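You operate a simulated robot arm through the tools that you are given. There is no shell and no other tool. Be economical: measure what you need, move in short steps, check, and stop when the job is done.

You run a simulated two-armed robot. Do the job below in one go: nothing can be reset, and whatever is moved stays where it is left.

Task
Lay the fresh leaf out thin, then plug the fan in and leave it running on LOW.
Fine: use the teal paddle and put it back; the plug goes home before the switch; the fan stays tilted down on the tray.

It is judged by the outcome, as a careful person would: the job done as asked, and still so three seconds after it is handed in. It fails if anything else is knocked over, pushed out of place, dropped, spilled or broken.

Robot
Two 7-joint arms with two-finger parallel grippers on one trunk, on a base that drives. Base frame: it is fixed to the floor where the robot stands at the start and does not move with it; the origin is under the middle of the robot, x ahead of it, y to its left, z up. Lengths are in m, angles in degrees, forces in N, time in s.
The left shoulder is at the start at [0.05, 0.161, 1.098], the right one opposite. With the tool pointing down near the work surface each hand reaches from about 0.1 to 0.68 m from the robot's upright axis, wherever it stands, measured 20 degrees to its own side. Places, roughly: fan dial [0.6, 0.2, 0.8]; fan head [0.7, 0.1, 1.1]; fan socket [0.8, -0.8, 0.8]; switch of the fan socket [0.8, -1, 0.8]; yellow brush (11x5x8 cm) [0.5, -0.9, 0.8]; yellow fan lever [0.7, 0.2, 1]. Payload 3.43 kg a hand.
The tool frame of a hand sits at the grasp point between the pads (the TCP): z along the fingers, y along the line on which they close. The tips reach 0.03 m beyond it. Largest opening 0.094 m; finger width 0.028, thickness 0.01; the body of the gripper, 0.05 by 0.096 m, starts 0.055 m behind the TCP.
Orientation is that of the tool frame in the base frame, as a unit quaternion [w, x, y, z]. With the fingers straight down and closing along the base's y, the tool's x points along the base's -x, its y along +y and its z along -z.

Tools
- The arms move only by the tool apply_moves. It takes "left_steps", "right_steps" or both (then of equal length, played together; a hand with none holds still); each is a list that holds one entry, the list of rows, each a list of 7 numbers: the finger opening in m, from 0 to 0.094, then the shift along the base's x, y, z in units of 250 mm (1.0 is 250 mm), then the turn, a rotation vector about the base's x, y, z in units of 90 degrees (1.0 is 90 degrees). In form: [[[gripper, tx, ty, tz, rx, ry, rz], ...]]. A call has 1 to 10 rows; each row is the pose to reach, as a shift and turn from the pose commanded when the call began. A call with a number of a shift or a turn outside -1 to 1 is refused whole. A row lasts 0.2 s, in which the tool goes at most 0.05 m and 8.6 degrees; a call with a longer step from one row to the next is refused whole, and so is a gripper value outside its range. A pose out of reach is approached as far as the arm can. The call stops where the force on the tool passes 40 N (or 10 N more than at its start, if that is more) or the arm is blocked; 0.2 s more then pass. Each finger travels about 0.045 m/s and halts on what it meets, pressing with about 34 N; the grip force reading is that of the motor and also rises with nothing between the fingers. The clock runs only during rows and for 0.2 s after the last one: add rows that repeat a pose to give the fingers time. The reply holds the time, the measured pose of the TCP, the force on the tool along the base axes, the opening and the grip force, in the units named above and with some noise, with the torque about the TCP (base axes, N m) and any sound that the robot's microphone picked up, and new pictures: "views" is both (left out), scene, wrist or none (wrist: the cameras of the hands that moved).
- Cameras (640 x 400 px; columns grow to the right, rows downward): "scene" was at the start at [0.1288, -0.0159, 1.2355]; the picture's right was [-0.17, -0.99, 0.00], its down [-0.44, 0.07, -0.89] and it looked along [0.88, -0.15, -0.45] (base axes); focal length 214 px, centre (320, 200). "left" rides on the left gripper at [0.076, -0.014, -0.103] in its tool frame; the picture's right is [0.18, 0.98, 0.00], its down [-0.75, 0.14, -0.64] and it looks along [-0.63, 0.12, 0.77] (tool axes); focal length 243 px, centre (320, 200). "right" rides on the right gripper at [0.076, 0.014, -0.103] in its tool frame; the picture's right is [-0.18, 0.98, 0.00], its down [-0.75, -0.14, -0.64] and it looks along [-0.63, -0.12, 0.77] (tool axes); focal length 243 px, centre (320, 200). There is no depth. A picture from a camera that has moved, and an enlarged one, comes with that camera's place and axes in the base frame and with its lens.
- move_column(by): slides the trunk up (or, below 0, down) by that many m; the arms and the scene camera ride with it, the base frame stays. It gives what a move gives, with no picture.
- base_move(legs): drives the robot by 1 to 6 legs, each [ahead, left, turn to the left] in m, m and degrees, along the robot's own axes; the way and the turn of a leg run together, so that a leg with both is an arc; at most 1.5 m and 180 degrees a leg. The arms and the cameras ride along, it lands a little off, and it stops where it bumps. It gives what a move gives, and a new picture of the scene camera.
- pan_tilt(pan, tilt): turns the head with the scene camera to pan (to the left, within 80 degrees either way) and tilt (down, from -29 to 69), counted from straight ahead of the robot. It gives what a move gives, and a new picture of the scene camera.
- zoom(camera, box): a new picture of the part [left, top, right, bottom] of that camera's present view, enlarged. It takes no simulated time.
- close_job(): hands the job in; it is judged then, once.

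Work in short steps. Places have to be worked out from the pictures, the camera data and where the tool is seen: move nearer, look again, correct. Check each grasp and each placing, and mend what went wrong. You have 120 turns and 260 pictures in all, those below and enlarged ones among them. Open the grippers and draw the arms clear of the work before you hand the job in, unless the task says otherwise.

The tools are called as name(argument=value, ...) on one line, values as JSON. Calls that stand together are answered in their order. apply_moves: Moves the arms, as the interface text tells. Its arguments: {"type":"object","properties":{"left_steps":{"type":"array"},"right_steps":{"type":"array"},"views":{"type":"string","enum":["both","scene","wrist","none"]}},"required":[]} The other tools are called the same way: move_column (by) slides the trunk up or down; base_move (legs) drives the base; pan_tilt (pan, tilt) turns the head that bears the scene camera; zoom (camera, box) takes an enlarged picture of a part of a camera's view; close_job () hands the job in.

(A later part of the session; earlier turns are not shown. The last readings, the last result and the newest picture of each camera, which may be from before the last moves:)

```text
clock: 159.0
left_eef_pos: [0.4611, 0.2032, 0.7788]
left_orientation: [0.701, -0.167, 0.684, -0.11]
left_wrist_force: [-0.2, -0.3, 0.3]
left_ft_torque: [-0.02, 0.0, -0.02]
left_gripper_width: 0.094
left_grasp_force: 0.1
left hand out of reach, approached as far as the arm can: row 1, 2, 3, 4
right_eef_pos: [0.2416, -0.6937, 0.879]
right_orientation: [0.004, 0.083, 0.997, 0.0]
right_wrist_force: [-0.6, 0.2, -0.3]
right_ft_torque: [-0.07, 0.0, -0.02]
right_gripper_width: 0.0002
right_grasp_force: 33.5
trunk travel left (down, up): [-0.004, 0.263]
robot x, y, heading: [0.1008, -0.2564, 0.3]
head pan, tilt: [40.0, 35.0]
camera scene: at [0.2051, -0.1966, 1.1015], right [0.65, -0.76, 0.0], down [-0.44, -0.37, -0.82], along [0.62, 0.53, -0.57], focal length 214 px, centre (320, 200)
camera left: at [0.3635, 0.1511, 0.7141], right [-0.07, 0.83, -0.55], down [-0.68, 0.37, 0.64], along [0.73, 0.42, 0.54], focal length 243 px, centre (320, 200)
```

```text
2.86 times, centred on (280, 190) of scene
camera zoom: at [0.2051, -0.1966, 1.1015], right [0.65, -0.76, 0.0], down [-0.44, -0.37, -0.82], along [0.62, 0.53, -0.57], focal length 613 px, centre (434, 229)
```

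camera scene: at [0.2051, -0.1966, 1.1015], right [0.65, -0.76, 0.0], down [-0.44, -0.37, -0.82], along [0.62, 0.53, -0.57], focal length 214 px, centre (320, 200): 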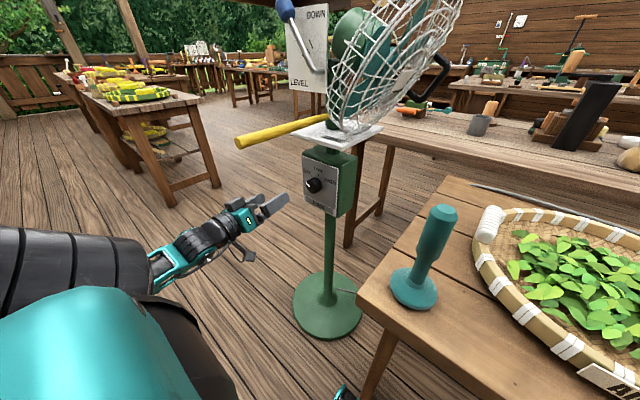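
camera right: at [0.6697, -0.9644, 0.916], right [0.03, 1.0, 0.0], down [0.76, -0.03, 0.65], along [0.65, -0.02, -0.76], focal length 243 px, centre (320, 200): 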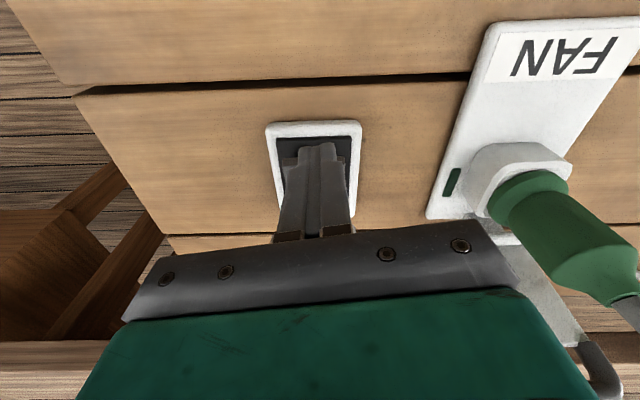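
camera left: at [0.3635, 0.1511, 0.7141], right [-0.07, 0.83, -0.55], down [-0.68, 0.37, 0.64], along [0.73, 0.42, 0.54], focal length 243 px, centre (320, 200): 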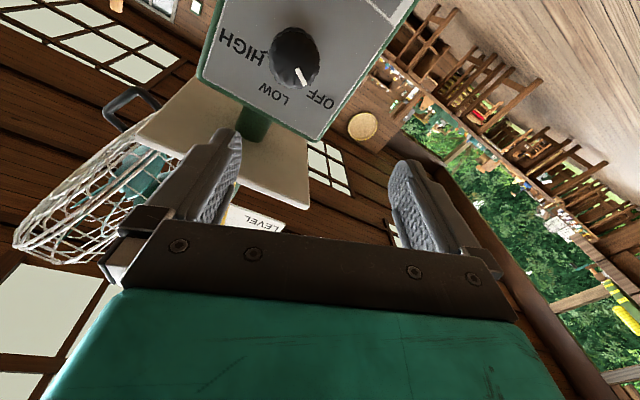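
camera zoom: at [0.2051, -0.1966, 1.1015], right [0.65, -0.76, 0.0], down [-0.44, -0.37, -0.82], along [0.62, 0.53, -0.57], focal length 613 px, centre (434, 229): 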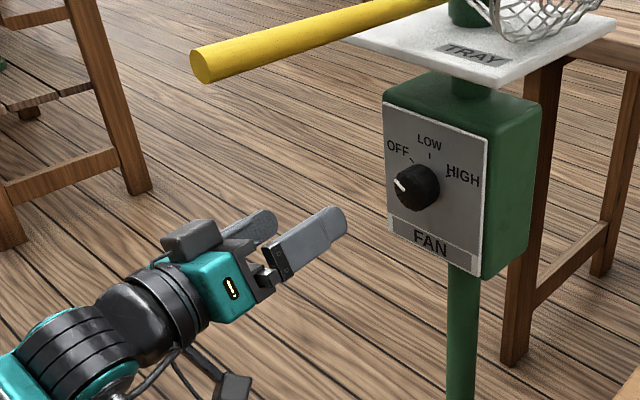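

Clear view of the knob: (0.62,0.179,0.765). Try advancing along the knob axis.

apply_moves(left_steps=[[[0.094, 0.1, -0.02, -0.01, 0, 0, 0], [0.094, 0.2, -0.06, -0.03, 0, 0, 0], [0.094, 0.3, -0.1, -0.055, 0, 0, 0], [0.094, 0.4, -0.1, -0.055, 0, 0, 0], [0.094, 0.4, -0.1, -0.055, 0, 0, 0]]], views="wrist")

zoom(camera="scene", box=[180, 120, 380, 260])

```text
clock: 160.2
left_eef_pos: [0.5159, 0.2193, 0.8099]
left_orientation: [0.702, -0.169, 0.683, -0.109]
left_wrist_force: [-0.6, -0.6, 0.3]
left_ft_torque: [0.0, -0.01, 0.01]
left_gripper_width: 0.094
left_grasp_force: 0.1
left hand out of reach, approached as far as the arm can: row 1, 2, 3, 4, 5
right_eef_pos: [0.2418, -0.6937, 0.8791]
right_orientation: [0.004, 0.084, 0.996, -0.001]
right_wrist_force: [0.6, -0.1, 0.1]
right_ft_torque: [0.05, -0.02, 0.01]
right_gripper_width: 0.0
right_grasp_force: 33.1
trunk travel left (down, up): [-0.004, 0.263]
robot x, y, heading: [0.0976, -0.2564, 0.6]
head pan, tilt: [40.0, 35.0]
camera left: at [0.4181, 0.1672, 0.7451], right [-0.07, 0.83, -0.55], down [-0.68, 0.36, 0.63], along [0.73, 0.42, 0.54], focal length 243 px, centre (320, 200)
```

left: 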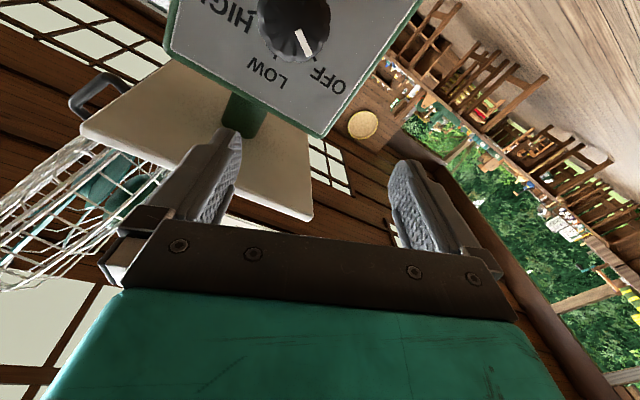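

```text
2.86 times, centred on (280, 190) of scene
camera zoom: at [0.2051, -0.1966, 1.1015], right [0.65, -0.76, 0.0], down [-0.44, -0.37, -0.82], along [0.62, 0.53, -0.57], focal length 613 px, centre (434, 229)
```

zoom: 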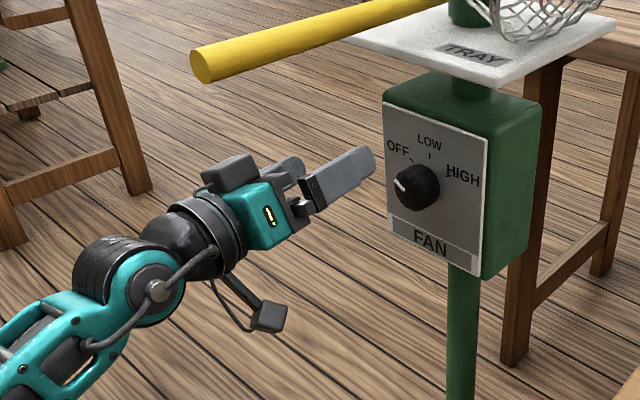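

The arm is folded too tightly here. I back the base off by 0.15 and left 0.15 so the arm can stretch forward to the dial instead.

base_move(legs=[[-0.16, 0, 0], [0, 0.15, 0]])

apply_moves(left_steps=[[[0.094, 0.06, -0.08, 0, 0, 0, 0], [0.094, 0.12, -0.2, 0, 0, 0, 0], [0.094, 0.18, -0.33, 0, 0, 0, 0], [0.094, 0.24, -0.46, 0, 0, 0, 0], [0.094, 0.3, -0.59, -0.02, 0, 0, 0], [0.094, 0.38, -0.7, -0.05, 0, 0, 0], [0.094, 0.46, -0.8, -0.08, 0, 0, 0], [0.094, 0.46, -0.8, -0.08, 0, 0, 0]]], views="both")

```text
clock: 163.2
left_eef_pos: [0.3569, 0.3647, 0.81]
left_orientation: [0.702, -0.17, 0.683, -0.108]
left_wrist_force: [-0.3, 0.3, 0.5]
left_ft_torque: [0.0, 0.02, 0.02]
left_gripper_width: 0.094
left_grasp_force: 0.1
right_eef_pos: [0.0837, -0.5502, 0.8789]
right_orientation: [0.004, 0.082, 0.997, -0.001]
right_wrist_force: [0.0, 0.3, 0.0]
right_ft_torque: [-0.02, -0.02, 0.01]
right_gripper_width: 0.0002
right_grasp_force: 33.4
trunk travel left (down, up): [-0.004, 0.263]
robot x, y, heading: [-0.0583, -0.1114, 0.9]
head pan, tilt: [40.0, 35.0]
camera scene: at [0.0466, -0.0517, 1.1015], right [0.65, -0.76, 0.0], down [-0.43, -0.37, -0.82], along [0.62, 0.53, -0.57], focal length 214 px, centre (320, 200)
```

scene: 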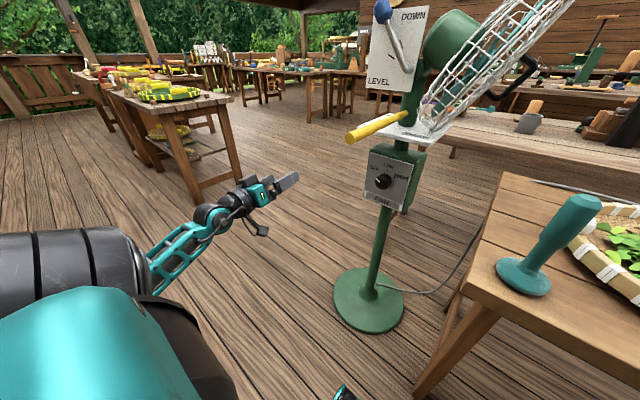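

```text
clock: 165.0
left_eef_pos: [0.3447, 0.3074, 0.8633]
left_orientation: [0.702, -0.17, 0.683, -0.107]
left_wrist_force: [0.3, 1.0, 0.1]
left_ft_torque: [0.01, 0.0, 0.02]
left_gripper_width: 0.0938
left_grasp_force: 0.0
left hand out of reach, approached as far as the arm can: row 1, 2, 3, 4, 5, 6, 7, 8
right_eef_pos: [0.0835, -0.5475, 0.8791]
right_orientation: [0.004, 0.083, 0.997, 0.0]
right_wrist_force: [-0.2, -0.6, -0.5]
right_ft_torque: [-0.01, 0.01, -0.01]
right_gripper_width: 0.0001
right_grasp_force: 33.1
trunk travel left (down, up): [-0.004, 0.263]
robot x, y, heading: [-0.0573, -0.1096, 1.0]
head pan, tilt: [40.0, 35.0]
camera scene: at [0.0466, -0.0518, 1.1015], right [0.65, -0.76, 0.0], down [-0.43, -0.37, -0.82], along [0.62, 0.53, -0.57], focal length 214 px, centre (320, 200)
camera left: at [0.247, 0.2555, 0.7996], right [-0.07, 0.83, -0.55], down [-0.68, 0.36, 0.63], along [0.73, 0.42, 0.54], focal length 243 px, centre (320, 200)
```

scene: 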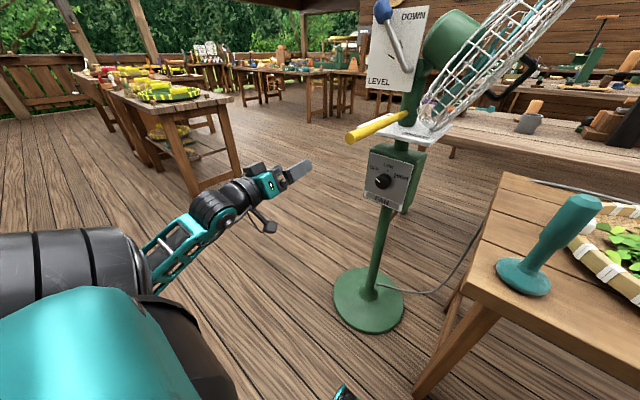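
left: 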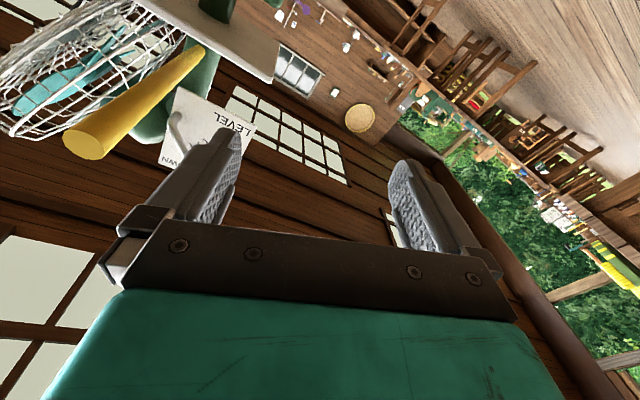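

The horizontal, rolled pose is awkward for the wrist. A hand pointing forward, 25° down and a bit from the right is far more natural for the left arm, and I can turn the knob by rotating about the knob's own axis. Re-orient and lower here, clear of the fan.

apply_moves(left_steps=[[[0.094, 0, 0, -0.05, -0.014, 0.068, 0.036], [0.094, 0, 0, -0.12, -0.028, 0.136, 0.072], [0.094, 0, 0, -0.2, -0.041, 0.204, 0.108], [0.094, 0, 0, -0.28, -0.055, 0.272, 0.144], [0.094, 0, 0, -0.34, -0.055, 0.272, 0.144], [0.094, 0, 0, -0.34, -0.055, 0.272, 0.144]]], views="none")

```text
clock: 166.4
left_eef_pos: [0.3177, 0.3326, 0.8038]
left_orientation: [0.541, -0.295, 0.788, -0.02]
left_wrist_force: [0.0, -0.1, -0.4]
left_ft_torque: [-0.04, -0.03, 0.01]
left_gripper_width: 0.0939
left_grasp_force: 0.1
left hand out of reach, approached as far as the arm can: row 1, 2, 3, 4, 5, 6
right_eef_pos: [0.083, -0.5482, 0.8786]
right_orientation: [0.005, 0.083, 0.997, -0.001]
right_wrist_force: [-0.4, -0.6, -0.4]
right_ft_torque: [0.02, -0.05, 0.03]
right_gripper_width: 0.0002
right_grasp_force: 33.3
trunk travel left (down, up): [-0.004, 0.263]
robot x, y, heading: [-0.0631, -0.1089, 0.4]
head pan, tilt: [40.0, 35.0]
```

Orientation is now right. The limit is the arm being folded too close to the shoulder, so I raise the trunk 0.2 and then lower the hand again.

move_column(by=0.2)

apply_moves(left_steps=[[[0.094, 0, 0, -0.18, 0, 0, 0], [0.094, 0, 0, -0.36, 0, 0, 0], [0.094, 0, 0, -0.54, 0, 0, 0], [0.094, 0, 0, -0.72, 0, 0, 0], [0.094, 0, 0, -0.88, 0, 0, 0], [0.094, 0, 0, -0.95, 0, 0, 0]]], views="none")

```text
clock: 168.5
left_eef_pos: [0.318, 0.3323, 1.0027]
left_orientation: [0.541, -0.295, 0.787, -0.019]
left_wrist_force: [0.7, 0.7, 0.2]
left_ft_torque: [-0.02, -0.02, 0.01]
left_gripper_width: 0.0941
left_grasp_force: 0.0
right_eef_pos: [0.084, -0.549, 1.0792]
right_orientation: [0.005, 0.082, 0.997, -0.001]
right_wrist_force: [-0.5, 0.4, 0.0]
right_ft_torque: [0.01, -0.01, 0.05]
right_gripper_width: 0.0
right_grasp_force: 32.9
trunk travel left (down, up): [-0.204, 0.063]
robot x, y, heading: [-0.0594, -0.1088, 0.8]
head pan, tilt: [40.0, 35.0]
```

```text
clock: 169.9
left_eef_pos: [0.2548, 0.395, 0.8761]
left_orientation: [0.54, -0.293, 0.789, -0.022]
left_wrist_force: [0.7, 0.3, -1.3]
left_ft_torque: [-0.03, 0.0, 0.01]
left_gripper_width: 0.094
left_grasp_force: 0.0
left hand out of reach, approached as far as the arm can: row 1, 2, 3, 4, 5, 6
right_eef_pos: [0.0829, -0.548, 1.0798]
right_orientation: [0.004, 0.083, 0.997, -0.001]
right_wrist_force: [0.0, 0.2, 0.8]
right_ft_torque: [0.0, -0.01, 0.0]
right_gripper_width: 0.0
right_grasp_force: 33.2
trunk travel left (down, up): [-0.204, 0.063]
robot x, y, heading: [-0.0599, -0.1087, 0.7]
head pan, tilt: [40.0, 35.0]
```

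Suspect the rolled wrist is what limits it. Undo the roll (start the turn from level fingers) and move a bit forward.

apply_moves(left_steps=[[[0.094, 0, 0, 0.0, 0.06, 0.02, -0.029], [0.094, 0.04, 0, 0, 0.121, 0.04, -0.058], [0.094, 0.1, 0, 0, 0.181, 0.06, -0.087], [0.094, 0.2, 0, 0, 0.242, 0.081, -0.116], [0.094, 0.34, -0.05, -0.05, 0.242, 0.081, -0.116], [0.094, 0.46, -0.1, -0.15, 0.242, 0.081, -0.116], [0.094, 0.5, -0.15, -0.3, 0.242, 0.081, -0.116], [0.094, 0.5, -0.2, -0.4, 0.242, 0.081, -0.116], [0.094, 0.5, -0.2, -0.4, 0.242, 0.081, -0.116]]], views="none")

```text
clock: 171.9
left_eef_pos: [0.3131, 0.4254, 0.8908]
left_orientation: [0.532, -0.114, 0.833, 0.098]
left_wrist_force: [-0.1, 0.2, 0.3]
left_ft_torque: [-0.01, -0.03, -0.02]
left_gripper_width: 0.0939
left_grasp_force: 0.2
left hand out of reach, approached as far as the arm can: row 2, 3, 4, 5, 6, 7, 8, 9
right_eef_pos: [0.0837, -0.5501, 1.0804]
right_orientation: [0.005, 0.083, 0.997, -0.001]
right_wrist_force: [0.0, 0.4, 0.0]
right_ft_torque: [-0.01, 0.03, 0.01]
right_gripper_width: 0.0
right_grasp_force: 32.4
trunk travel left (down, up): [-0.204, 0.063]
robot x, y, heading: [-0.0601, -0.1053, 0.9]
head pan, tilt: [40.0, 35.0]
```

I reset the left arm: untilt to the vertical pose, so it can then be tilted the way that worked for the right arm.

apply_moves(left_steps=[[[0.094, -0.02, -0.05, 0.1, -0.027, 0.087, 0.004], [0.094, -0.04, -0.1, 0.2, -0.053, 0.174, 0.008], [0.094, -0.08, -0.15, 0.3, -0.08, 0.261, 0.011], [0.094, -0.12, -0.2, 0.38, -0.107, 0.347, 0.015], [0.094, -0.16, -0.28, 0.42, -0.134, 0.434, 0.019], [0.094, -0.2, -0.36, 0.44, -0.16, 0.521, 0.023], [0.094, -0.22, -0.42, 0.44, -0.187, 0.608, 0.026], [0.094, -0.24, -0.46, 0.44, -0.214, 0.695, 0.03], [0.094, -0.24, -0.46, 0.44, -0.214, 0.695, 0.03]]], views="none")

```text
clock: 173.9
left_eef_pos: [0.2518, 0.3105, 1.0033]
left_orientation: [-0.004, -0.148, 0.989, 0.022]
left_wrist_force: [0.0, -0.5, -1.1]
left_ft_torque: [-0.03, 0.01, -0.04]
left_gripper_width: 0.0938
left_grasp_force: 0.0
right_eef_pos: [0.0833, -0.5489, 1.0789]
right_orientation: [0.004, 0.083, 0.997, 0.0]
right_wrist_force: [0.5, -0.3, -0.3]
right_ft_torque: [-0.01, 0.0, -0.02]
right_gripper_width: 0.0
right_grasp_force: 33.2
trunk travel left (down, up): [-0.204, 0.063]
robot x, y, heading: [-0.0538, -0.107, 0.7]
head pan, tilt: [40.0, 35.0]
```

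Vertical again. Now tilt 60° at the mirrored location that worked for the right arm.

apply_moves(left_steps=[[[0.094, -0.17, -0.1, 0, 0, 0, 0], [0.094, -0.33, -0.2, 0, 0.024, -0.08, 0], [0.094, -0.33, -0.2, -0.05, 0.049, -0.16, 0], [0.094, -0.33, -0.2, -0.1, 0.073, -0.239, 0], [0.094, -0.33, -0.2, -0.15, 0.098, -0.319, 0], [0.094, -0.33, -0.2, -0.2, 0.122, -0.399, 0], [0.094, -0.33, -0.2, -0.26, 0.146, -0.479, 0], [0.094, -0.33, -0.2, -0.32, 0.171, -0.558, 0], [0.094, -0.33, -0.2, -0.36, 0.195, -0.638, 0], [0.094, -0.33, -0.2, -0.36, 0.195, -0.638, 0]]], views="none")

```text
clock: 176.1
left_eef_pos: [0.251, 0.3064, 0.9398]
left_orientation: [0.477, -0.134, 0.865, 0.076]
left_wrist_force: [-0.1, 0.2, 0.5]
left_ft_torque: [0.02, 0.0, 0.02]
left_gripper_width: 0.0938
left_grasp_force: 0.0
left hand out of reach, approached as far as the arm can: row 2, 3, 4, 5, 6, 7, 8, 9, 10
right_eef_pos: [0.0824, -0.5488, 1.0798]
right_orientation: [0.004, 0.083, 0.997, 0.0]
right_wrist_force: [0.4, 0.6, -0.7]
right_ft_torque: [0.0, 0.02, 0.0]
right_gripper_width: 0.0
right_grasp_force: 33.1
trunk travel left (down, up): [-0.204, 0.063]
robot x, y, heading: [-0.063, -0.1108, 0.5]
head pan, tilt: [40.0, 35.0]
```

Tilted ~57°. Test moving forward and down from here.

apply_moves(left_steps=[[[0.094, 0.1, 0, -0.1, 0, 0, 0], [0.094, 0.2, 0, -0.2, 0, 0, 0], [0.094, 0.3, 0, -0.3, 0, 0, 0], [0.094, 0.4, 0, -0.4, 0, 0, 0], [0.094, 0.46, 0, -0.52, 0, 0, 0], [0.094, 0.46, 0, -0.62, 0, 0, 0], [0.094, 0.46, 0, -0.68, 0, 0, 0]]], views="none")

```text
clock: 177.7
left_eef_pos: [0.2863, 0.3839, 0.8878]
left_orientation: [0.476, -0.133, 0.866, 0.075]
left_wrist_force: [0.6, -0.7, -0.3]
left_ft_torque: [-0.02, -0.02, -0.01]
left_gripper_width: 0.094
left_grasp_force: 0.1
left hand out of reach, approached as far as the arm can: row 1, 2, 3, 4, 5, 6, 7
right_eef_pos: [0.0836, -0.548, 1.0802]
right_orientation: [0.005, 0.083, 0.997, 0.0]
right_wrist_force: [-0.7, 0.0, -0.3]
right_ft_torque: [0.0, -0.02, -0.01]
right_gripper_width: 0.0
right_grasp_force: 32.7
trunk travel left (down, up): [-0.204, 0.063]
robot x, y, heading: [-0.0622, -0.1112, 0.8]
head pan, tilt: [40.0, 35.0]
```

The left arm isn't suited for this pose; the right arm handled exactly this pose (60° tilt) for the plug. I'll use the right arm from a stance left of the lever, with its low forearm passing under/left of the lever. First lower the trunk and tilt the right hand here in free space.

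move_column(by=-0.065)

apply_moves(right_steps=[[[0.05, 0.16, 0.14, 0, 0, 0, 0], [0.094, 0.32, 0.24, 0, -0.014, -0.082, 0], [0.094, 0.34, 0.27, -0.05, -0.028, -0.165, 0], [0.094, 0.34, 0.27, -0.1, -0.041, -0.247, 0], [0.094, 0.34, 0.27, -0.15, -0.055, -0.329, 0], [0.094, 0.34, 0.27, -0.2, -0.069, -0.411, 0], [0.094, 0.34, 0.27, -0.26, -0.083, -0.494, 0], [0.094, 0.34, 0.27, -0.32, -0.096, -0.576, 0], [0.094, 0.34, 0.27, -0.36, -0.11, -0.658, 0], [0.094, 0.34, 0.27, -0.36, -0.11, -0.658, 0]]], views="none")

```text
clock: 178.8
left_eef_pos: [0.2853, 0.3855, 0.8226]
left_orientation: [0.477, -0.134, 0.866, 0.075]
left_wrist_force: [0.1, -1.2, -0.5]
left_ft_torque: [-0.02, 0.02, 0.01]
left_gripper_width: 0.0939
left_grasp_force: 0.1
right_eef_pos: [0.0837, -0.5486, 1.0146]
right_orientation: [0.005, 0.082, 0.997, -0.001]
right_wrist_force: [-0.9, -0.3, 0.6]
right_ft_torque: [-0.01, 0.0, -0.05]
right_gripper_width: 0.0
right_grasp_force: 32.9
trunk travel left (down, up): [-0.139, 0.128]
robot x, y, heading: [-0.0585, -0.1054, 0.7]
head pan, tilt: [40.0, 35.0]
```

```text
refused: row 1 steps farther than a row can; nothing moved
```

Smaller first steps.

apply_moves(right_steps=[[[0.05, 0.12, 0.1, 0, 0, 0, 0], [0.094, 0.23, 0.19, 0, -0.014, -0.082, 0], [0.094, 0.33, 0.26, -0.05, -0.028, -0.165, 0], [0.094, 0.34, 0.27, -0.1, -0.041, -0.247, 0], [0.094, 0.34, 0.27, -0.15, -0.055, -0.329, 0], [0.094, 0.34, 0.27, -0.2, -0.069, -0.411, 0], [0.094, 0.34, 0.27, -0.26, -0.083, -0.494, 0], [0.094, 0.34, 0.27, -0.32, -0.096, -0.576, 0], [0.094, 0.34, 0.27, -0.36, -0.11, -0.658, 0], [0.094, 0.34, 0.27, -0.36, -0.11, -0.658, 0]]], views="none")

```text
clock: 181.0
left_eef_pos: [0.2861, 0.3856, 0.8224]
left_orientation: [0.477, -0.134, 0.866, 0.075]
left_wrist_force: [-0.2, 1.2, -1.1]
left_ft_torque: [0.02, 0.05, 0.0]
left_gripper_width: 0.0943
left_grasp_force: 0.0
right_eef_pos: [0.1939, -0.5422, 0.8932]
right_orientation: [0.502, 0.07, 0.861, -0.04]
right_wrist_force: [0.8, 0.1, -0.2]
right_ft_torque: [0.03, 0.0, 0.03]
right_gripper_width: 0.0939
right_grasp_force: 0.0
right hand out of reach, approached as far as the arm can: row 3, 4, 5, 6, 7, 8, 9, 10
trunk travel left (down, up): [-0.139, 0.128]
robot x, y, heading: [-0.0633, -0.1072, 0.8]
head pan, tilt: [40.0, 35.0]
```

Tilted fine. Extend and lower towards the working posture (still in free space, short of the table).

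apply_moves(right_steps=[[[0.094, 0.1, 0.06, -0.1, 0, 0, 0], [0.094, 0.2, 0.12, -0.2, 0, 0, 0], [0.094, 0.3, 0.18, -0.3, 0, 0, 0], [0.094, 0.4, 0.24, -0.4, 0, 0, 0], [0.094, 0.5, 0.3, -0.5, 0, 0, 0], [0.094, 0.5, 0.3, -0.5, 0, 0, 0]]], views="none")

```text
clock: 182.4
left_eef_pos: [0.286, 0.3853, 0.8225]
left_orientation: [0.477, -0.133, 0.866, 0.075]
left_wrist_force: [0.0, 0.4, 0.6]
left_ft_torque: [0.0, 0.05, 0.02]
left_gripper_width: 0.0939
left_grasp_force: 0.0
right_eef_pos: [0.2458, -0.5184, 0.8466]
right_orientation: [0.502, 0.071, 0.861, -0.041]
right_wrist_force: [0.9, -1.0, 0.1]
right_ft_torque: [0.01, 0.06, 0.0]
right_gripper_width: 0.0941
right_grasp_force: 0.2
right hand out of reach, approached as far as the arm can: row 2, 3, 4, 5, 6
trunk travel left (down, up): [-0.139, 0.128]
robot x, y, heading: [-0.0602, -0.1115, 0.6]
head pan, tilt: [40.0, 35.0]
```

move_column(by=0.1)

apply_moves(right_steps=[[[0.094, 0.06, 0, -0.1, 0, 0, -0.02], [0.094, 0.12, 0, -0.2, 0, 0, -0.04], [0.094, 0.18, 0, -0.3, 0, 0, -0.04], [0.094, 0.18, 0, -0.4, 0, 0, -0.04], [0.094, 0.22, 0, -0.5, 0, 0, -0.04], [0.094, 0.26, 0.05, -0.6, 0, 0, -0.04], [0.094, 0.3, 0.08, -0.7, 0, 0, -0.04]]], views="none")

```text
clock: 183.7
left_eef_pos: [0.286, 0.3847, 0.9229]
left_orientation: [0.477, -0.133, 0.865, 0.075]
left_wrist_force: [0.0, 0.6, -0.5]
left_ft_torque: [-0.01, 0.02, 0.0]
left_gripper_width: 0.0938
left_grasp_force: 0.1
right_eef_pos: [0.2465, -0.518, 0.9467]
right_orientation: [0.501, 0.071, 0.862, -0.041]
right_wrist_force: [-0.3, 0.3, -0.5]
right_ft_torque: [-0.04, 0.02, -0.01]
right_gripper_width: 0.0937
right_grasp_force: 0.0
trunk travel left (down, up): [-0.239, 0.028]
robot x, y, heading: [-0.0599, -0.1089, 0.8]
head pan, tilt: [40.0, 35.0]
```

```text
clock: 185.3
left_eef_pos: [0.2859, 0.3838, 0.9235]
left_orientation: [0.477, -0.134, 0.866, 0.075]
left_wrist_force: [-0.1, 0.6, 0.1]
left_ft_torque: [-0.01, 0.0, -0.02]
left_gripper_width: 0.094
left_grasp_force: 0.0
right_eef_pos: [0.2348, -0.5701, 0.9066]
right_orientation: [0.499, 0.097, 0.859, -0.055]
right_wrist_force: [-0.1, -0.3, -0.4]
right_ft_torque: [-0.01, 0.01, 0.0]
right_gripper_width: 0.0941
right_grasp_force: 0.1
right hand out of reach, approached as far as the arm can: row 1, 2, 3, 4, 5, 6, 7
trunk travel left (down, up): [-0.239, 0.028]
robot x, y, heading: [-0.0555, -0.1093, 0.6]
head pan, tilt: [40.0, 35.0]
```

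Replicate exactly the plug sequence (trunk height, vertical start point, then tilt).

apply_moves(right_steps=[[[0.094, -0.03, 0.04, 0.08, 0.019, 0.081, 0], [0.094, -0.06, 0.08, 0.16, 0.037, 0.163, 0], [0.094, -0.1, 0.13, 0.24, 0.056, 0.244, 0], [0.094, -0.14, 0.18, 0.32, 0.074, 0.325, 0], [0.094, -0.18, 0.23, 0.4, 0.093, 0.406, 0], [0.094, -0.22, 0.28, 0.485, 0.111, 0.488, 0], [0.094, -0.25, 0.33, 0.485, 0.13, 0.569, 0], [0.094, -0.268, 0.36, 0.485, 0.148, 0.65, 0], [0.094, -0.268, 0.36, 0.485, 0.148, 0.65, 0]]], views="none")

apply_moves(right_steps=[[[0.094, 0, 0, -0.05, -0.019, -0.081, 0], [0.094, 0, 0, -0.1, -0.038, -0.162, 0], [0.094, 0, 0, -0.15, -0.057, -0.243, 0], [0.094, 0, 0, -0.2, -0.076, -0.324, 0], [0.094, 0, 0, -0.25, -0.095, -0.405, 0], [0.094, 0, 0, -0.3, -0.115, -0.487, 0], [0.094, 0, 0, -0.33, -0.134, -0.568, 0], [0.094, 0, 0, -0.36, -0.153, -0.649, 0], [0.094, 0, 0, -0.36, -0.153, -0.649, 0]]], views="none")

apply_moves(right_steps=[[[0.094, 0.1, -0.02, -0.08, 0, 0, 0], [0.094, 0.2, -0.045, -0.16, 0, 0, 0], [0.094, 0.3, -0.07, -0.24, 0, 0, 0], [0.094, 0.4, -0.095, -0.31, 0, 0, 0], [0.094, 0.5, -0.12, -0.38, 0, 0, 0], [0.094, 0.55, -0.12, -0.5, 0, 0, 0], [0.094, 0.6, -0.12, -0.62, 0, 0, 0]]], views="none")

```text
clock: 187.3
left_eef_pos: [0.286, 0.3842, 0.9237]
left_orientation: [0.477, -0.134, 0.865, 0.075]
left_wrist_force: [0.6, -0.4, -0.7]
left_ft_torque: [0.01, 0.01, -0.02]
left_gripper_width: 0.0941
left_grasp_force: 0.0
right_eef_pos: [0.1729, -0.4693, 1.0263]
right_orientation: [0.003, 0.112, 0.994, 0.0]
right_wrist_force: [0.1, -0.1, 0.2]
right_ft_torque: [0.01, 0.0, -0.03]
right_gripper_width: 0.0942
right_grasp_force: 0.1
right hand out of reach, approached as far as the arm can: row 3, 4, 5, 6, 7
trunk travel left (down, up): [-0.239, 0.028]
robot x, y, heading: [-0.0608, -0.1094, 0.9]
head pan, tilt: [40.0, 35.0]
```

```text
clock: 189.3
left_eef_pos: [0.2859, 0.3835, 0.9227]
left_orientation: [0.477, -0.133, 0.865, 0.075]
left_wrist_force: [0.2, 0.2, 0.3]
left_ft_torque: [0.0, -0.02, -0.01]
left_gripper_width: 0.094
left_grasp_force: 0.0
right_eef_pos: [0.2605, -0.5082, 0.9753]
right_orientation: [0.496, 0.096, 0.861, -0.056]
right_wrist_force: [0.1, 0.4, 0.2]
right_ft_torque: [0.0, 0.03, -0.02]
right_gripper_width: 0.0941
right_grasp_force: 0.0
right hand out of reach, approached as far as the arm can: row 1, 2, 3, 4, 5, 6, 7, 8, 9
trunk travel left (down, up): [-0.239, 0.028]
robot x, y, heading: [-0.058, -0.1109, 0.5]
head pan, tilt: [40.0, 35.0]
```

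```text
clock: 190.9
left_eef_pos: [0.2862, 0.3834, 0.9228]
left_orientation: [0.477, -0.134, 0.865, 0.076]
left_wrist_force: [0.8, 0.1, -1.1]
left_ft_torque: [-0.03, -0.01, -0.02]
left_gripper_width: 0.0941
left_grasp_force: 0.0
right_eef_pos: [0.3263, -0.6049, 0.9304]
right_orientation: [0.5, 0.097, 0.858, -0.06]
right_wrist_force: [-0.2, 0.3, 0.4]
right_ft_torque: [0.04, 0.02, 0.0]
right_gripper_width: 0.0941
right_grasp_force: 0.1
right hand out of reach, approached as far as the arm can: row 1, 2, 3, 4, 5, 6, 7
trunk travel left (down, up): [-0.239, 0.028]
robot x, y, heading: [-0.0532, -0.1087, 0.5]
head pan, tilt: [40.0, 35.0]
```

The elbow is in an unfavourable branch. For the paddle the good branch came from tilting at a stretched-out, low vertical pose; I reproduce that: untilt to a vertical pose well in front of the shoulder.

apply_moves(right_steps=[[[0.094, 0.0, 0.08, 0.1, 0.019, 0.081, 0], [0.094, 0.0, 0.16, 0.2, 0.038, 0.162, 0], [0.094, 0.0, 0.25, 0.3, 0.057, 0.243, 0], [0.094, 0.0, 0.35, 0.3, 0.076, 0.324, 0], [0.094, 0.02, 0.45, 0.3, 0.095, 0.405, 0], [0.094, 0.05, 0.55, 0.3, 0.115, 0.487, 0], [0.094, 0.08, 0.66, 0.3, 0.134, 0.568, 0], [0.094, 0.12, 0.78, 0.28, 0.151, 0.65, 0], [0.094, 0.156, 0.88, 0.24, 0.151, 0.65, 0], [0.094, 0.156, 0.94, 0.2, 0.151, 0.65, 0]]], views="none")

apply_moves(right_steps=[[[0.094, 0, 0, 0, -0.015, -0.082, 0], [0.094, 0, 0, 0, -0.03, -0.164, 0], [0.094, 0, 0, 0, -0.045, -0.245, 0], [0.094, 0, 0, 0, -0.06, -0.327, 0], [0.094, 0, 0, 0, -0.075, -0.409, 0], [0.094, 0, 0, 0, -0.09, -0.49, 0], [0.094, 0, 0, 0, -0.105, -0.572, 0], [0.094, 0, 0, 0, -0.12, -0.654, 0], [0.094, 0, 0, 0, -0.12, -0.654, 0]]], views="none")

```text
clock: 193.1
left_eef_pos: [0.2856, 0.3848, 0.9232]
left_orientation: [0.477, -0.133, 0.866, 0.075]
left_wrist_force: [0.5, 0.3, -0.8]
left_ft_torque: [-0.02, -0.06, 0.03]
left_gripper_width: 0.0942
left_grasp_force: 0.0
right_eef_pos: [0.3763, -0.364, 0.973]
right_orientation: [0.004, 0.112, 0.994, -0.003]
right_wrist_force: [0.2, 0.4, 0.1]
right_ft_torque: [-0.01, 0.02, -0.02]
right_gripper_width: 0.0939
right_grasp_force: 0.1
right hand out of reach, approached as far as the arm can: row 2, 3, 4, 5, 6
trunk travel left (down, up): [-0.239, 0.028]
robot x, y, heading: [-0.0599, -0.1097, 0.8]
head pan, tilt: [40.0, 35.0]
```

```text
clock: 195.1
left_eef_pos: [0.2868, 0.3846, 0.9219]
left_orientation: [0.477, -0.134, 0.865, 0.076]
left_wrist_force: [-0.4, 0.1, 0.4]
left_ft_torque: [0.02, -0.01, 0.03]
left_gripper_width: 0.094
left_grasp_force: 0.1
right_eef_pos: [0.3762, -0.3631, 0.9728]
right_orientation: [0.414, 0.103, 0.904, -0.031]
right_wrist_force: [0.8, 0.4, -0.3]
right_ft_torque: [0.03, 0.01, 0.0]
right_gripper_width: 0.0937
right_grasp_force: 0.0
right hand out of reach, approached as far as the arm can: row 7, 8, 9
trunk travel left (down, up): [-0.239, 0.028]
robot x, y, heading: [-0.0584, -0.1075, 0.6]
head pan, tilt: [40.0, 35.0]
```

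Tilting works when the hand points inward. I back the base a little from the table, yaw the hand inward by 35°, tilt to 70° and lower.

base_move(legs=[[-0.1, 0, 0]])

apply_moves(right_steps=[[[0.094, 0, 0.03, 0, 0, 0, 0.08], [0.094, 0, 0.06, 0, 0, 0, 0.16], [0.094, 0, 0.1, 0, 0, 0, 0.24], [0.094, 0, 0.14, 0, 0, 0, 0.32], [0.094, 0.02, 0.18, 0, 0, 0, 0.39], [0.094, 0.02, 0.22, 0, 0, 0, 0.39]]], views="none")

apply_moves(right_steps=[[[0.094, 0, 0.02, -0.08, 0.03, -0.075, 0], [0.094, 0, 0.04, -0.18, 0.06, -0.145, 0], [0.094, 0, 0.06, -0.3, 0.086, -0.213, 0], [0.094, 0, 0.06, -0.42, 0.086, -0.213, 0], [0.094, 0, 0.06, -0.54, 0.086, -0.213, 0], [0.094, 0, 0.06, -0.66, 0.086, -0.213, 0], [0.094, 0, 0.06, -0.74, 0.086, -0.213, 0], [0.094, 0, 0.06, -0.74, 0.086, -0.213, 0]]], views="none")

```text
clock: 196.3
left_eef_pos: [0.1843, 0.3854, 0.9225]
left_orientation: [0.477, -0.135, 0.865, 0.076]
left_wrist_force: [-0.2, -0.5, 0.1]
left_ft_torque: [-0.03, 0.02, -0.01]
left_gripper_width: 0.0943
left_grasp_force: 0.2
right_eef_pos: [0.2761, -0.364, 0.9737]
right_orientation: [0.414, 0.102, 0.904, -0.03]
right_wrist_force: [-0.4, 0.0, 0.0]
right_ft_torque: [-0.03, -0.01, 0.03]
right_gripper_width: 0.094
right_grasp_force: 0.0
trunk travel left (down, up): [-0.239, 0.028]
robot x, y, heading: [-0.1595, -0.1074, 0.8]
head pan, tilt: [40.0, 35.0]
camera scene: at [-0.0543, -0.0528, 1.3366], right [0.65, -0.76, 0.0], down [-0.43, -0.37, -0.82], along [0.62, 0.54, -0.57], focal length 214 px, centre (320, 200)
```

scene: 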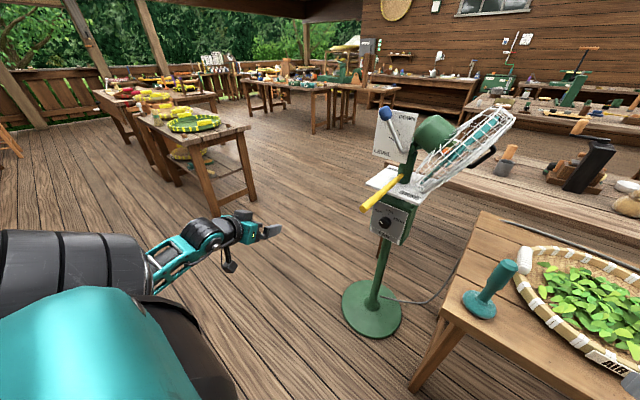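

```text
clock: 197.7
left_eef_pos: [0.1849, 0.3845, 0.9225]
left_orientation: [0.477, -0.135, 0.865, 0.076]
left_wrist_force: [-0.4, -0.3, -0.4]
left_ft_torque: [0.03, 0.0, -0.02]
left_gripper_width: 0.0937
left_grasp_force: 0.0
right_eef_pos: [0.2823, -0.307, 0.9734]
right_orientation: [0.403, -0.176, 0.893, 0.095]
right_wrist_force: [0.4, 0.0, 0.2]
right_ft_torque: [0.0, -0.01, -0.02]
right_gripper_width: 0.094
right_grasp_force: 0.0
trunk travel left (down, up): [-0.239, 0.028]
robot x, y, heading: [-0.158, -0.1111, 0.6]
head pan, tilt: [40.0, 35.0]
```

```text
clock: 199.5
left_eef_pos: [0.1837, 0.3839, 0.9231]
left_orientation: [0.476, -0.134, 0.866, 0.075]
left_wrist_force: [-0.6, 0.4, -0.4]
left_ft_torque: [0.0, 0.0, 0.0]
left_gripper_width: 0.094
left_grasp_force: 0.1
right_eef_pos: [0.2831, -0.2938, 0.789]
right_orientation: [0.557, -0.161, 0.805, 0.124]
right_wrist_force: [-0.6, -0.2, -0.1]
right_ft_torque: [0.0, -0.01, -0.01]
right_gripper_width: 0.0941
right_grasp_force: 0.0
right hand out of reach, approached as far as the arm can: row 1
trunk travel left (down, up): [-0.239, 0.028]
robot x, y, heading: [-0.1616, -0.1091, 1.0]
head pan, tilt: [40.0, 35.0]
```

Now the pose works freely: hand at z≈0.79, tilted 70°, yaw 24°. Drive left, turn -16° and advance so the hand arrives in front of the dial under the lever, with 10 cm to spare.

base_move(legs=[[0, 0.58, 0], [0, 0, -16], [0.25, 0.065, 0]])

pan_tilt(pan=-20, tilt=40)

```text
clock: 207.2
left_eef_pos: [0.5723, 0.8098, 0.9236]
left_orientation: [0.482, -0.003, 0.876, 0.003]
left_wrist_force: [1.3, -1.4, 0.5]
left_ft_torque: [0.0, 0.0, -0.05]
left_gripper_width: 0.0943
left_grasp_force: 0.1
right_eef_pos: [0.4652, 0.1341, 0.7901]
right_orientation: [0.569, -0.04, 0.82, 0.041]
right_wrist_force: [-0.3, -1.1, 0.3]
right_ft_torque: [0.01, -0.01, 0.04]
right_gripper_width: 0.0938
right_grasp_force: 0.1
trunk travel left (down, up): [-0.239, 0.028]
robot x, y, heading: [0.0981, 0.4404, -16.1]
head pan, tilt: [40.0, 35.0]
camera scene: at [0.2158, 0.4635, 1.3364], right [0.4, -0.92, 0.0], down [-0.53, -0.23, -0.82], along [0.75, 0.33, -0.57], focal length 214 px, centre (320, 200)
```

scene: 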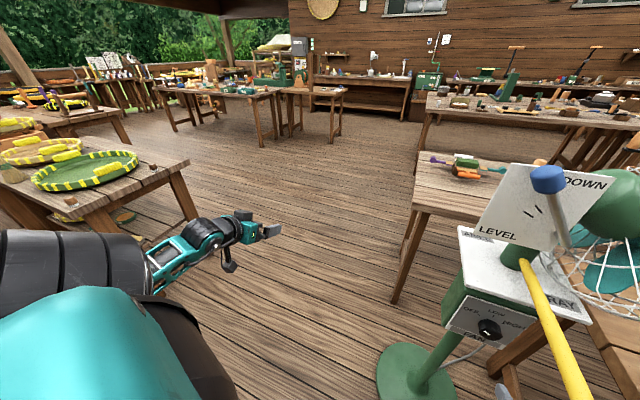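

```text
clock: 208.6
left_eef_pos: [0.5724, 0.8111, 0.9232]
left_orientation: [0.483, -0.004, 0.875, 0.004]
left_wrist_force: [0.1, 0.3, -1.1]
left_ft_torque: [0.03, 0.0, 0.01]
left_gripper_width: 0.094
left_grasp_force: 0.0
right_eef_pos: [0.4647, 0.135, 0.7905]
right_orientation: [0.57, -0.038, 0.82, 0.039]
right_wrist_force: [0.2, 0.7, 0.1]
right_ft_torque: [-0.01, -0.06, -0.03]
right_gripper_width: 0.0941
right_grasp_force: 0.1
trunk travel left (down, up): [-0.239, 0.028]
robot x, y, heading: [0.0987, 0.4445, -16.2]
head pan, tilt: [-20.0, 40.0]
camera scene: at [0.2031, 0.3779, 1.3289], right [-0.59, -0.8, 0.0], down [-0.52, 0.38, -0.77], along [0.62, -0.45, -0.64], focal length 214 px, centre (320, 200)
```

scene: 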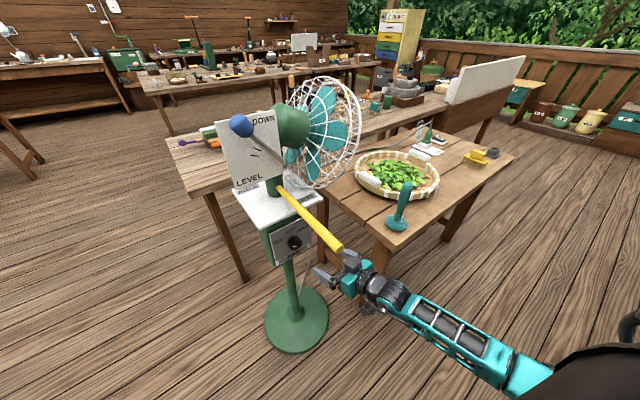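

Hand is in front of and below the lever, aligned with the knob axis. Shift to the knob axis, lower 2 cm and pre-roll by -30°.

apply_moves(right_steps=[[[0.094, 0.02, 0.05, -0.02, -0.083, -0.01, 0], [0.094, 0.04, 0.1, -0.05, -0.165, -0.02, 0], [0.094, 0.08, 0.14, -0.08, -0.248, -0.03, 0], [0.094, 0.12, 0.14, -0.1, -0.33, -0.04, 0], [0.094, 0.12, 0.14, -0.1, -0.33, -0.04, 0]]], views="wrist")

zoom(camera="scene", box=[240, 170, 400, 320])

```text
clock: 209.8
left_eef_pos: [0.5717, 0.81, 0.923]
left_orientation: [0.482, -0.003, 0.876, 0.003]
left_wrist_force: [-0.9, 0.3, 0.4]
left_ft_torque: [-0.02, -0.01, 0.01]
left_gripper_width: 0.0938
left_grasp_force: 0.1
right_eef_pos: [0.5429, 0.0255, 0.8164]
right_orientation: [0.556, -0.177, 0.807, -0.087]
right_wrist_force: [-0.1, 0.7, -0.4]
right_ft_torque: [0.0, 0.02, -0.02]
right_gripper_width: 0.0939
right_grasp_force: 0.1
right hand out of reach, approached as far as the arm can: row 1, 2, 3, 4, 5
trunk travel left (down, up): [-0.239, 0.028]
robot x, y, heading: [0.0988, 0.4411, -16.8]
head pan, tilt: [-20.0, 40.0]
camera right: at [0.4213, 0.0039, 0.7845], right [-0.13, 0.98, -0.17], down [-0.33, 0.12, 0.94], along [0.94, 0.18, 0.31], focal length 243 px, centre (320, 200)
```

right: 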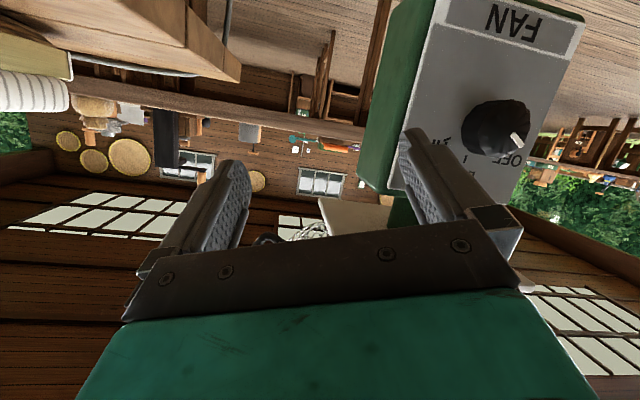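

```text
2.67 times, centred on (320, 245) of scene
camera zoom: at [0.2031, 0.3778, 1.3289], right [-0.59, -0.8, 0.0], down [-0.52, 0.38, -0.77], along [0.62, -0.46, -0.64], focal length 572 px, centre (320, 80)
```

zoom: 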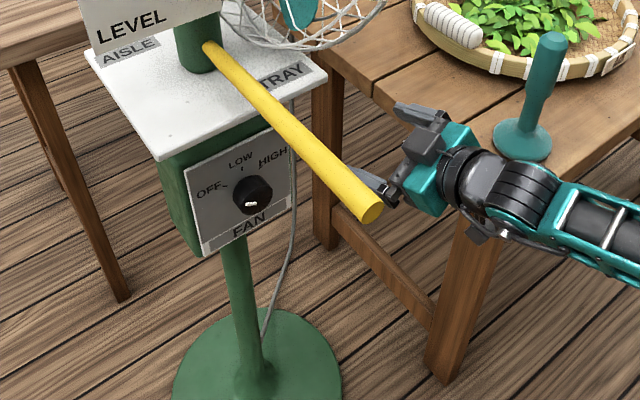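

Negative roll pushes the arm sideways. Return to level roll and retry; the turn will start from level fingers.

apply_moves(right_steps=[[[0.094, -0.12, 0.06, 0.0, 0.07, 0.008, 0], [0.094, -0.24, 0.16, -0.05, 0.14, 0.017, 0], [0.094, -0.28, 0.3, -0.1, 0.218, 0.026, 0], [0.094, -0.24, 0.44, -0.14, 0.218, 0.026, 0], [0.094, -0.17, 0.56, -0.165, 0.218, 0.026, 0], [0.094, -0.17, 0.58, -0.165, 0.218, 0.026, 0]]], views="wrist")

```text
clock: 211.2
left_eef_pos: [0.5721, 0.8099, 0.9218]
left_orientation: [0.483, -0.003, 0.876, 0.003]
left_wrist_force: [-0.5, 0.3, 0.7]
left_ft_torque: [-0.01, 0.0, -0.01]
left_gripper_width: 0.094
left_grasp_force: 0.1
right_eef_pos: [0.4972, 0.1717, 0.7733]
right_orientation: [0.562, -0.082, 0.821, 0.062]
right_wrist_force: [-1.0, -0.9, -0.9]
right_ft_torque: [0.0, 0.0, 0.0]
right_gripper_width: 0.0938
right_grasp_force: 0.0
right hand out of reach, approached as far as the arm can: row 6
trunk travel left (down, up): [-0.239, 0.028]
robot x, y, heading: [0.1005, 0.4416, -16.3]
head pan, tilt: [-20.0, 40.0]
camera right: at [0.3738, 0.1614, 0.7406], right [-0.13, 0.97, 0.18], down [-0.29, -0.21, 0.93], along [0.95, 0.07, 0.31], focal length 243 px, centre (320, 200)
```

right: 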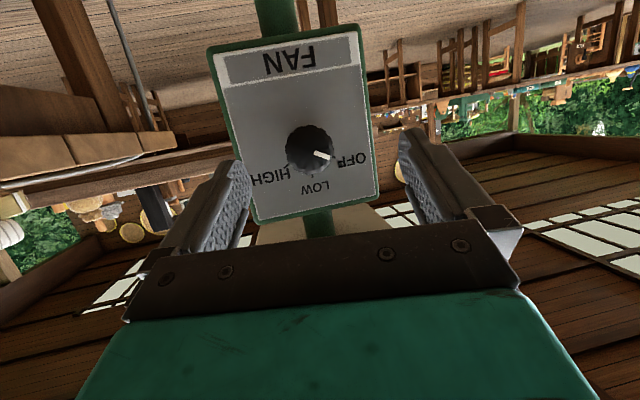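

Knob dead ahead at (≈0.615,0.18,0.766). Advance to straddle it.

apply_moves(right_steps=[[[0.094, 0.12, 0.01, -0.01, 0, 0, 0], [0.094, 0.24, 0.02, -0.02, 0, 0, 0], [0.094, 0.34, 0.03, -0.02, 0, 0, 0], [0.094, 0.42, 0.03, -0.02, 0, 0, 0], [0.094, 0.46, 0.03, -0.02, 0, 0, 0], [0.094, 0.46, 0.03, -0.02, 0, 0, 0]]], views="wrist")

zoom(camera="scene", box=[240, 170, 400, 320])

```text
clock: 212.2
left_eef_pos: [0.5714, 0.8097, 0.9227]
left_orientation: [0.483, -0.003, 0.875, 0.004]
left_wrist_force: [0.6, -0.2, 0.7]
left_ft_torque: [-0.01, 0.0, -0.03]
left_gripper_width: 0.0941
left_grasp_force: 0.1
right_eef_pos: [0.5943, 0.1771, 0.7656]
right_orientation: [0.562, -0.082, 0.821, 0.054]
right_wrist_force: [-12.1, 0.3, 6.5]
right_ft_torque: [-0.32, -0.28, -0.55]
right_gripper_width: 0.0919
right_grasp_force: 0.1
trunk travel left (down, up): [-0.239, 0.028]
robot x, y, heading: [0.0964, 0.4388, -16.7]
head pan, tilt: [-20.0, 40.0]
stopped in row 5 (right hand): the force on the tool passed its limit at 60 N (the readings are from after the stop); the commanded pose is now the measured one
camera right: at [0.4709, 0.168, 0.7331], right [-0.13, 0.98, 0.17], down [-0.29, -0.2, 0.94], along [0.95, 0.07, 0.31], focal length 243 px, centre (320, 200)
```

right: 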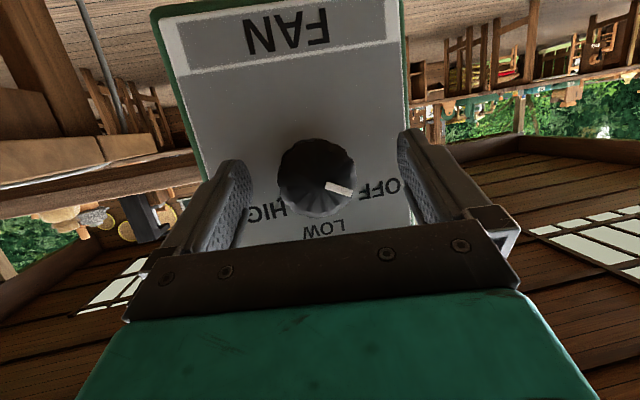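

```text
2.67 times, centred on (320, 245) of scene
camera zoom: at [0.2015, 0.3778, 1.3292], right [-0.6, -0.8, 0.0], down [-0.52, 0.38, -0.77], along [0.62, -0.46, -0.64], focal length 572 px, centre (320, 80)
```

zoom: 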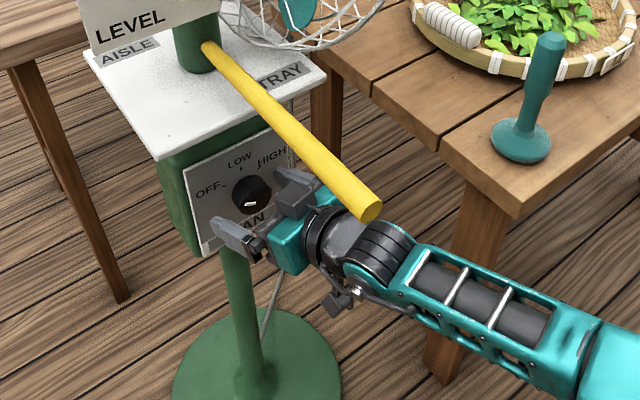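

Fingertips touched the panel (fan didn't shift). The knob is centred between the fingers. Back off 3 mm and close on it.

apply_moves(right_steps=[[[0.094, -0.016, -0.002, 0.01, 0, 0, 0], [0.0, -0.016, -0.002, 0.01, 0, 0, 0], [0.0, -0.016, -0.002, 0.01, 0, 0, 0], [0.0, -0.016, -0.002, 0.01, 0, 0, 0], [0.0, -0.016, -0.002, 0.01, 0, 0, 0], [0.0, -0.016, -0.002, 0.01, 0, 0, 0]]], views="wrist")

```text
clock: 213.6
left_eef_pos: [0.5734, 0.8089, 0.9234]
left_orientation: [0.482, -0.003, 0.876, 0.004]
left_wrist_force: [0.1, -1.0, 1.8]
left_ft_torque: [-0.02, -0.02, -0.01]
left_gripper_width: 0.0939
left_grasp_force: 0.0
right_eef_pos: [0.5908, 0.1731, 0.7677]
right_orientation: [0.562, -0.08, 0.822, 0.053]
right_wrist_force: [5.4, -18.6, 1.8]
right_ft_torque: [-0.06, 0.21, -0.84]
right_gripper_width: 0.0489
right_grasp_force: 44.5
trunk travel left (down, up): [-0.239, 0.028]
robot x, y, heading: [0.1013, 0.44, -16.6]
head pan, tilt: [-20.0, 40.0]
camera right: at [0.4684, 0.1646, 0.7352], right [-0.12, 0.98, 0.17], down [-0.29, -0.2, 0.94], along [0.95, 0.06, 0.31], focal length 243 px, centre (320, 200)
```

right: 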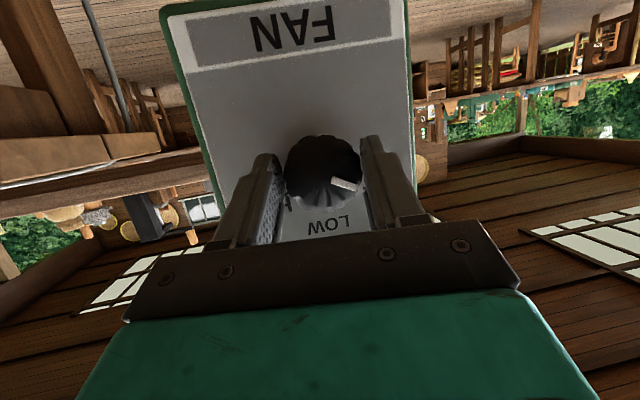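

Knob gripped. Relieve the small side load and turn +60° about the knob axis.

apply_moves(right_steps=[[[0.0, 0, -0.012, 0, 0.0, 0.0, 0], [0.0, 0, -0.014, 0, 0.083, 0.012, 0], [0.0, 0, -0.014, 0, 0.165, 0.023, 0], [0.0, 0, -0.014, 0, 0.248, 0.035, 0], [0.0, 0, -0.014, 0, 0.33, 0.047, 0], [0.0, 0, -0.014, 0, 0.413, 0.058, 0], [0.0, 0, -0.014, 0, 0.495, 0.07, 0], [0.0, 0, -0.014, 0, 0.578, 0.081, 0], [0.0, 0, -0.014, 0, 0.66, 0.093, 0]]], views="wrist")

zoom(camera="scene", box=[240, 100, 400, 320])

```text
clock: 215.6
left_eef_pos: [0.5731, 0.8095, 0.9222]
left_orientation: [0.481, -0.002, 0.876, 0.003]
left_wrist_force: [-0.1, -0.1, -0.7]
left_ft_torque: [0.0, 0.02, 0.02]
left_gripper_width: 0.0939
left_grasp_force: 0.1
right_eef_pos: [0.5917, 0.1722, 0.765]
right_orientation: [0.468, 0.215, 0.725, 0.457]
right_wrist_force: [2.7, -13.9, -9.9]
right_ft_torque: [-0.16, 0.04, -1.06]
right_gripper_width: 0.0475
right_grasp_force: 45.0
trunk travel left (down, up): [-0.239, 0.028]
robot x, y, heading: [0.1013, 0.4399, -16.6]
head pan, tilt: [-20.0, 40.0]
camera right: at [0.4641, 0.1876, 0.7568], right [-0.03, 0.34, 0.94], down [-0.19, -0.92, 0.33], along [0.98, -0.17, 0.09], focal length 243 px, centre (320, 200)
```

right: 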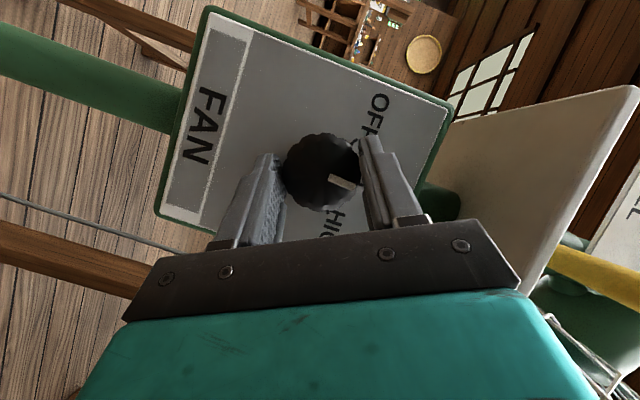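

```text
1.82 times, centred on (320, 210) of scene
camera zoom: at [0.204, 0.3761, 1.3286], right [-0.59, -0.8, 0.0], down [-0.52, 0.38, -0.76], along [0.62, -0.45, -0.64], focal length 390 px, centre (320, 182)
```

zoom: 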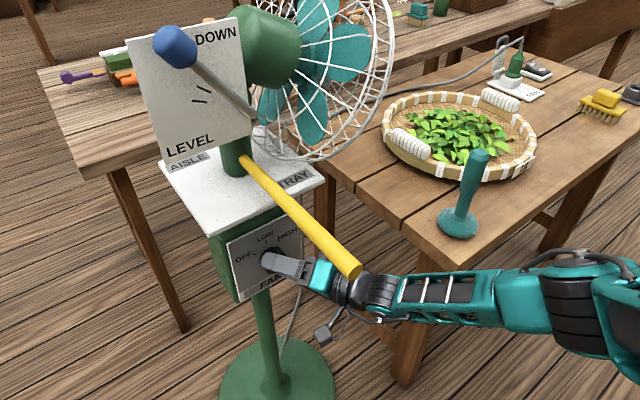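

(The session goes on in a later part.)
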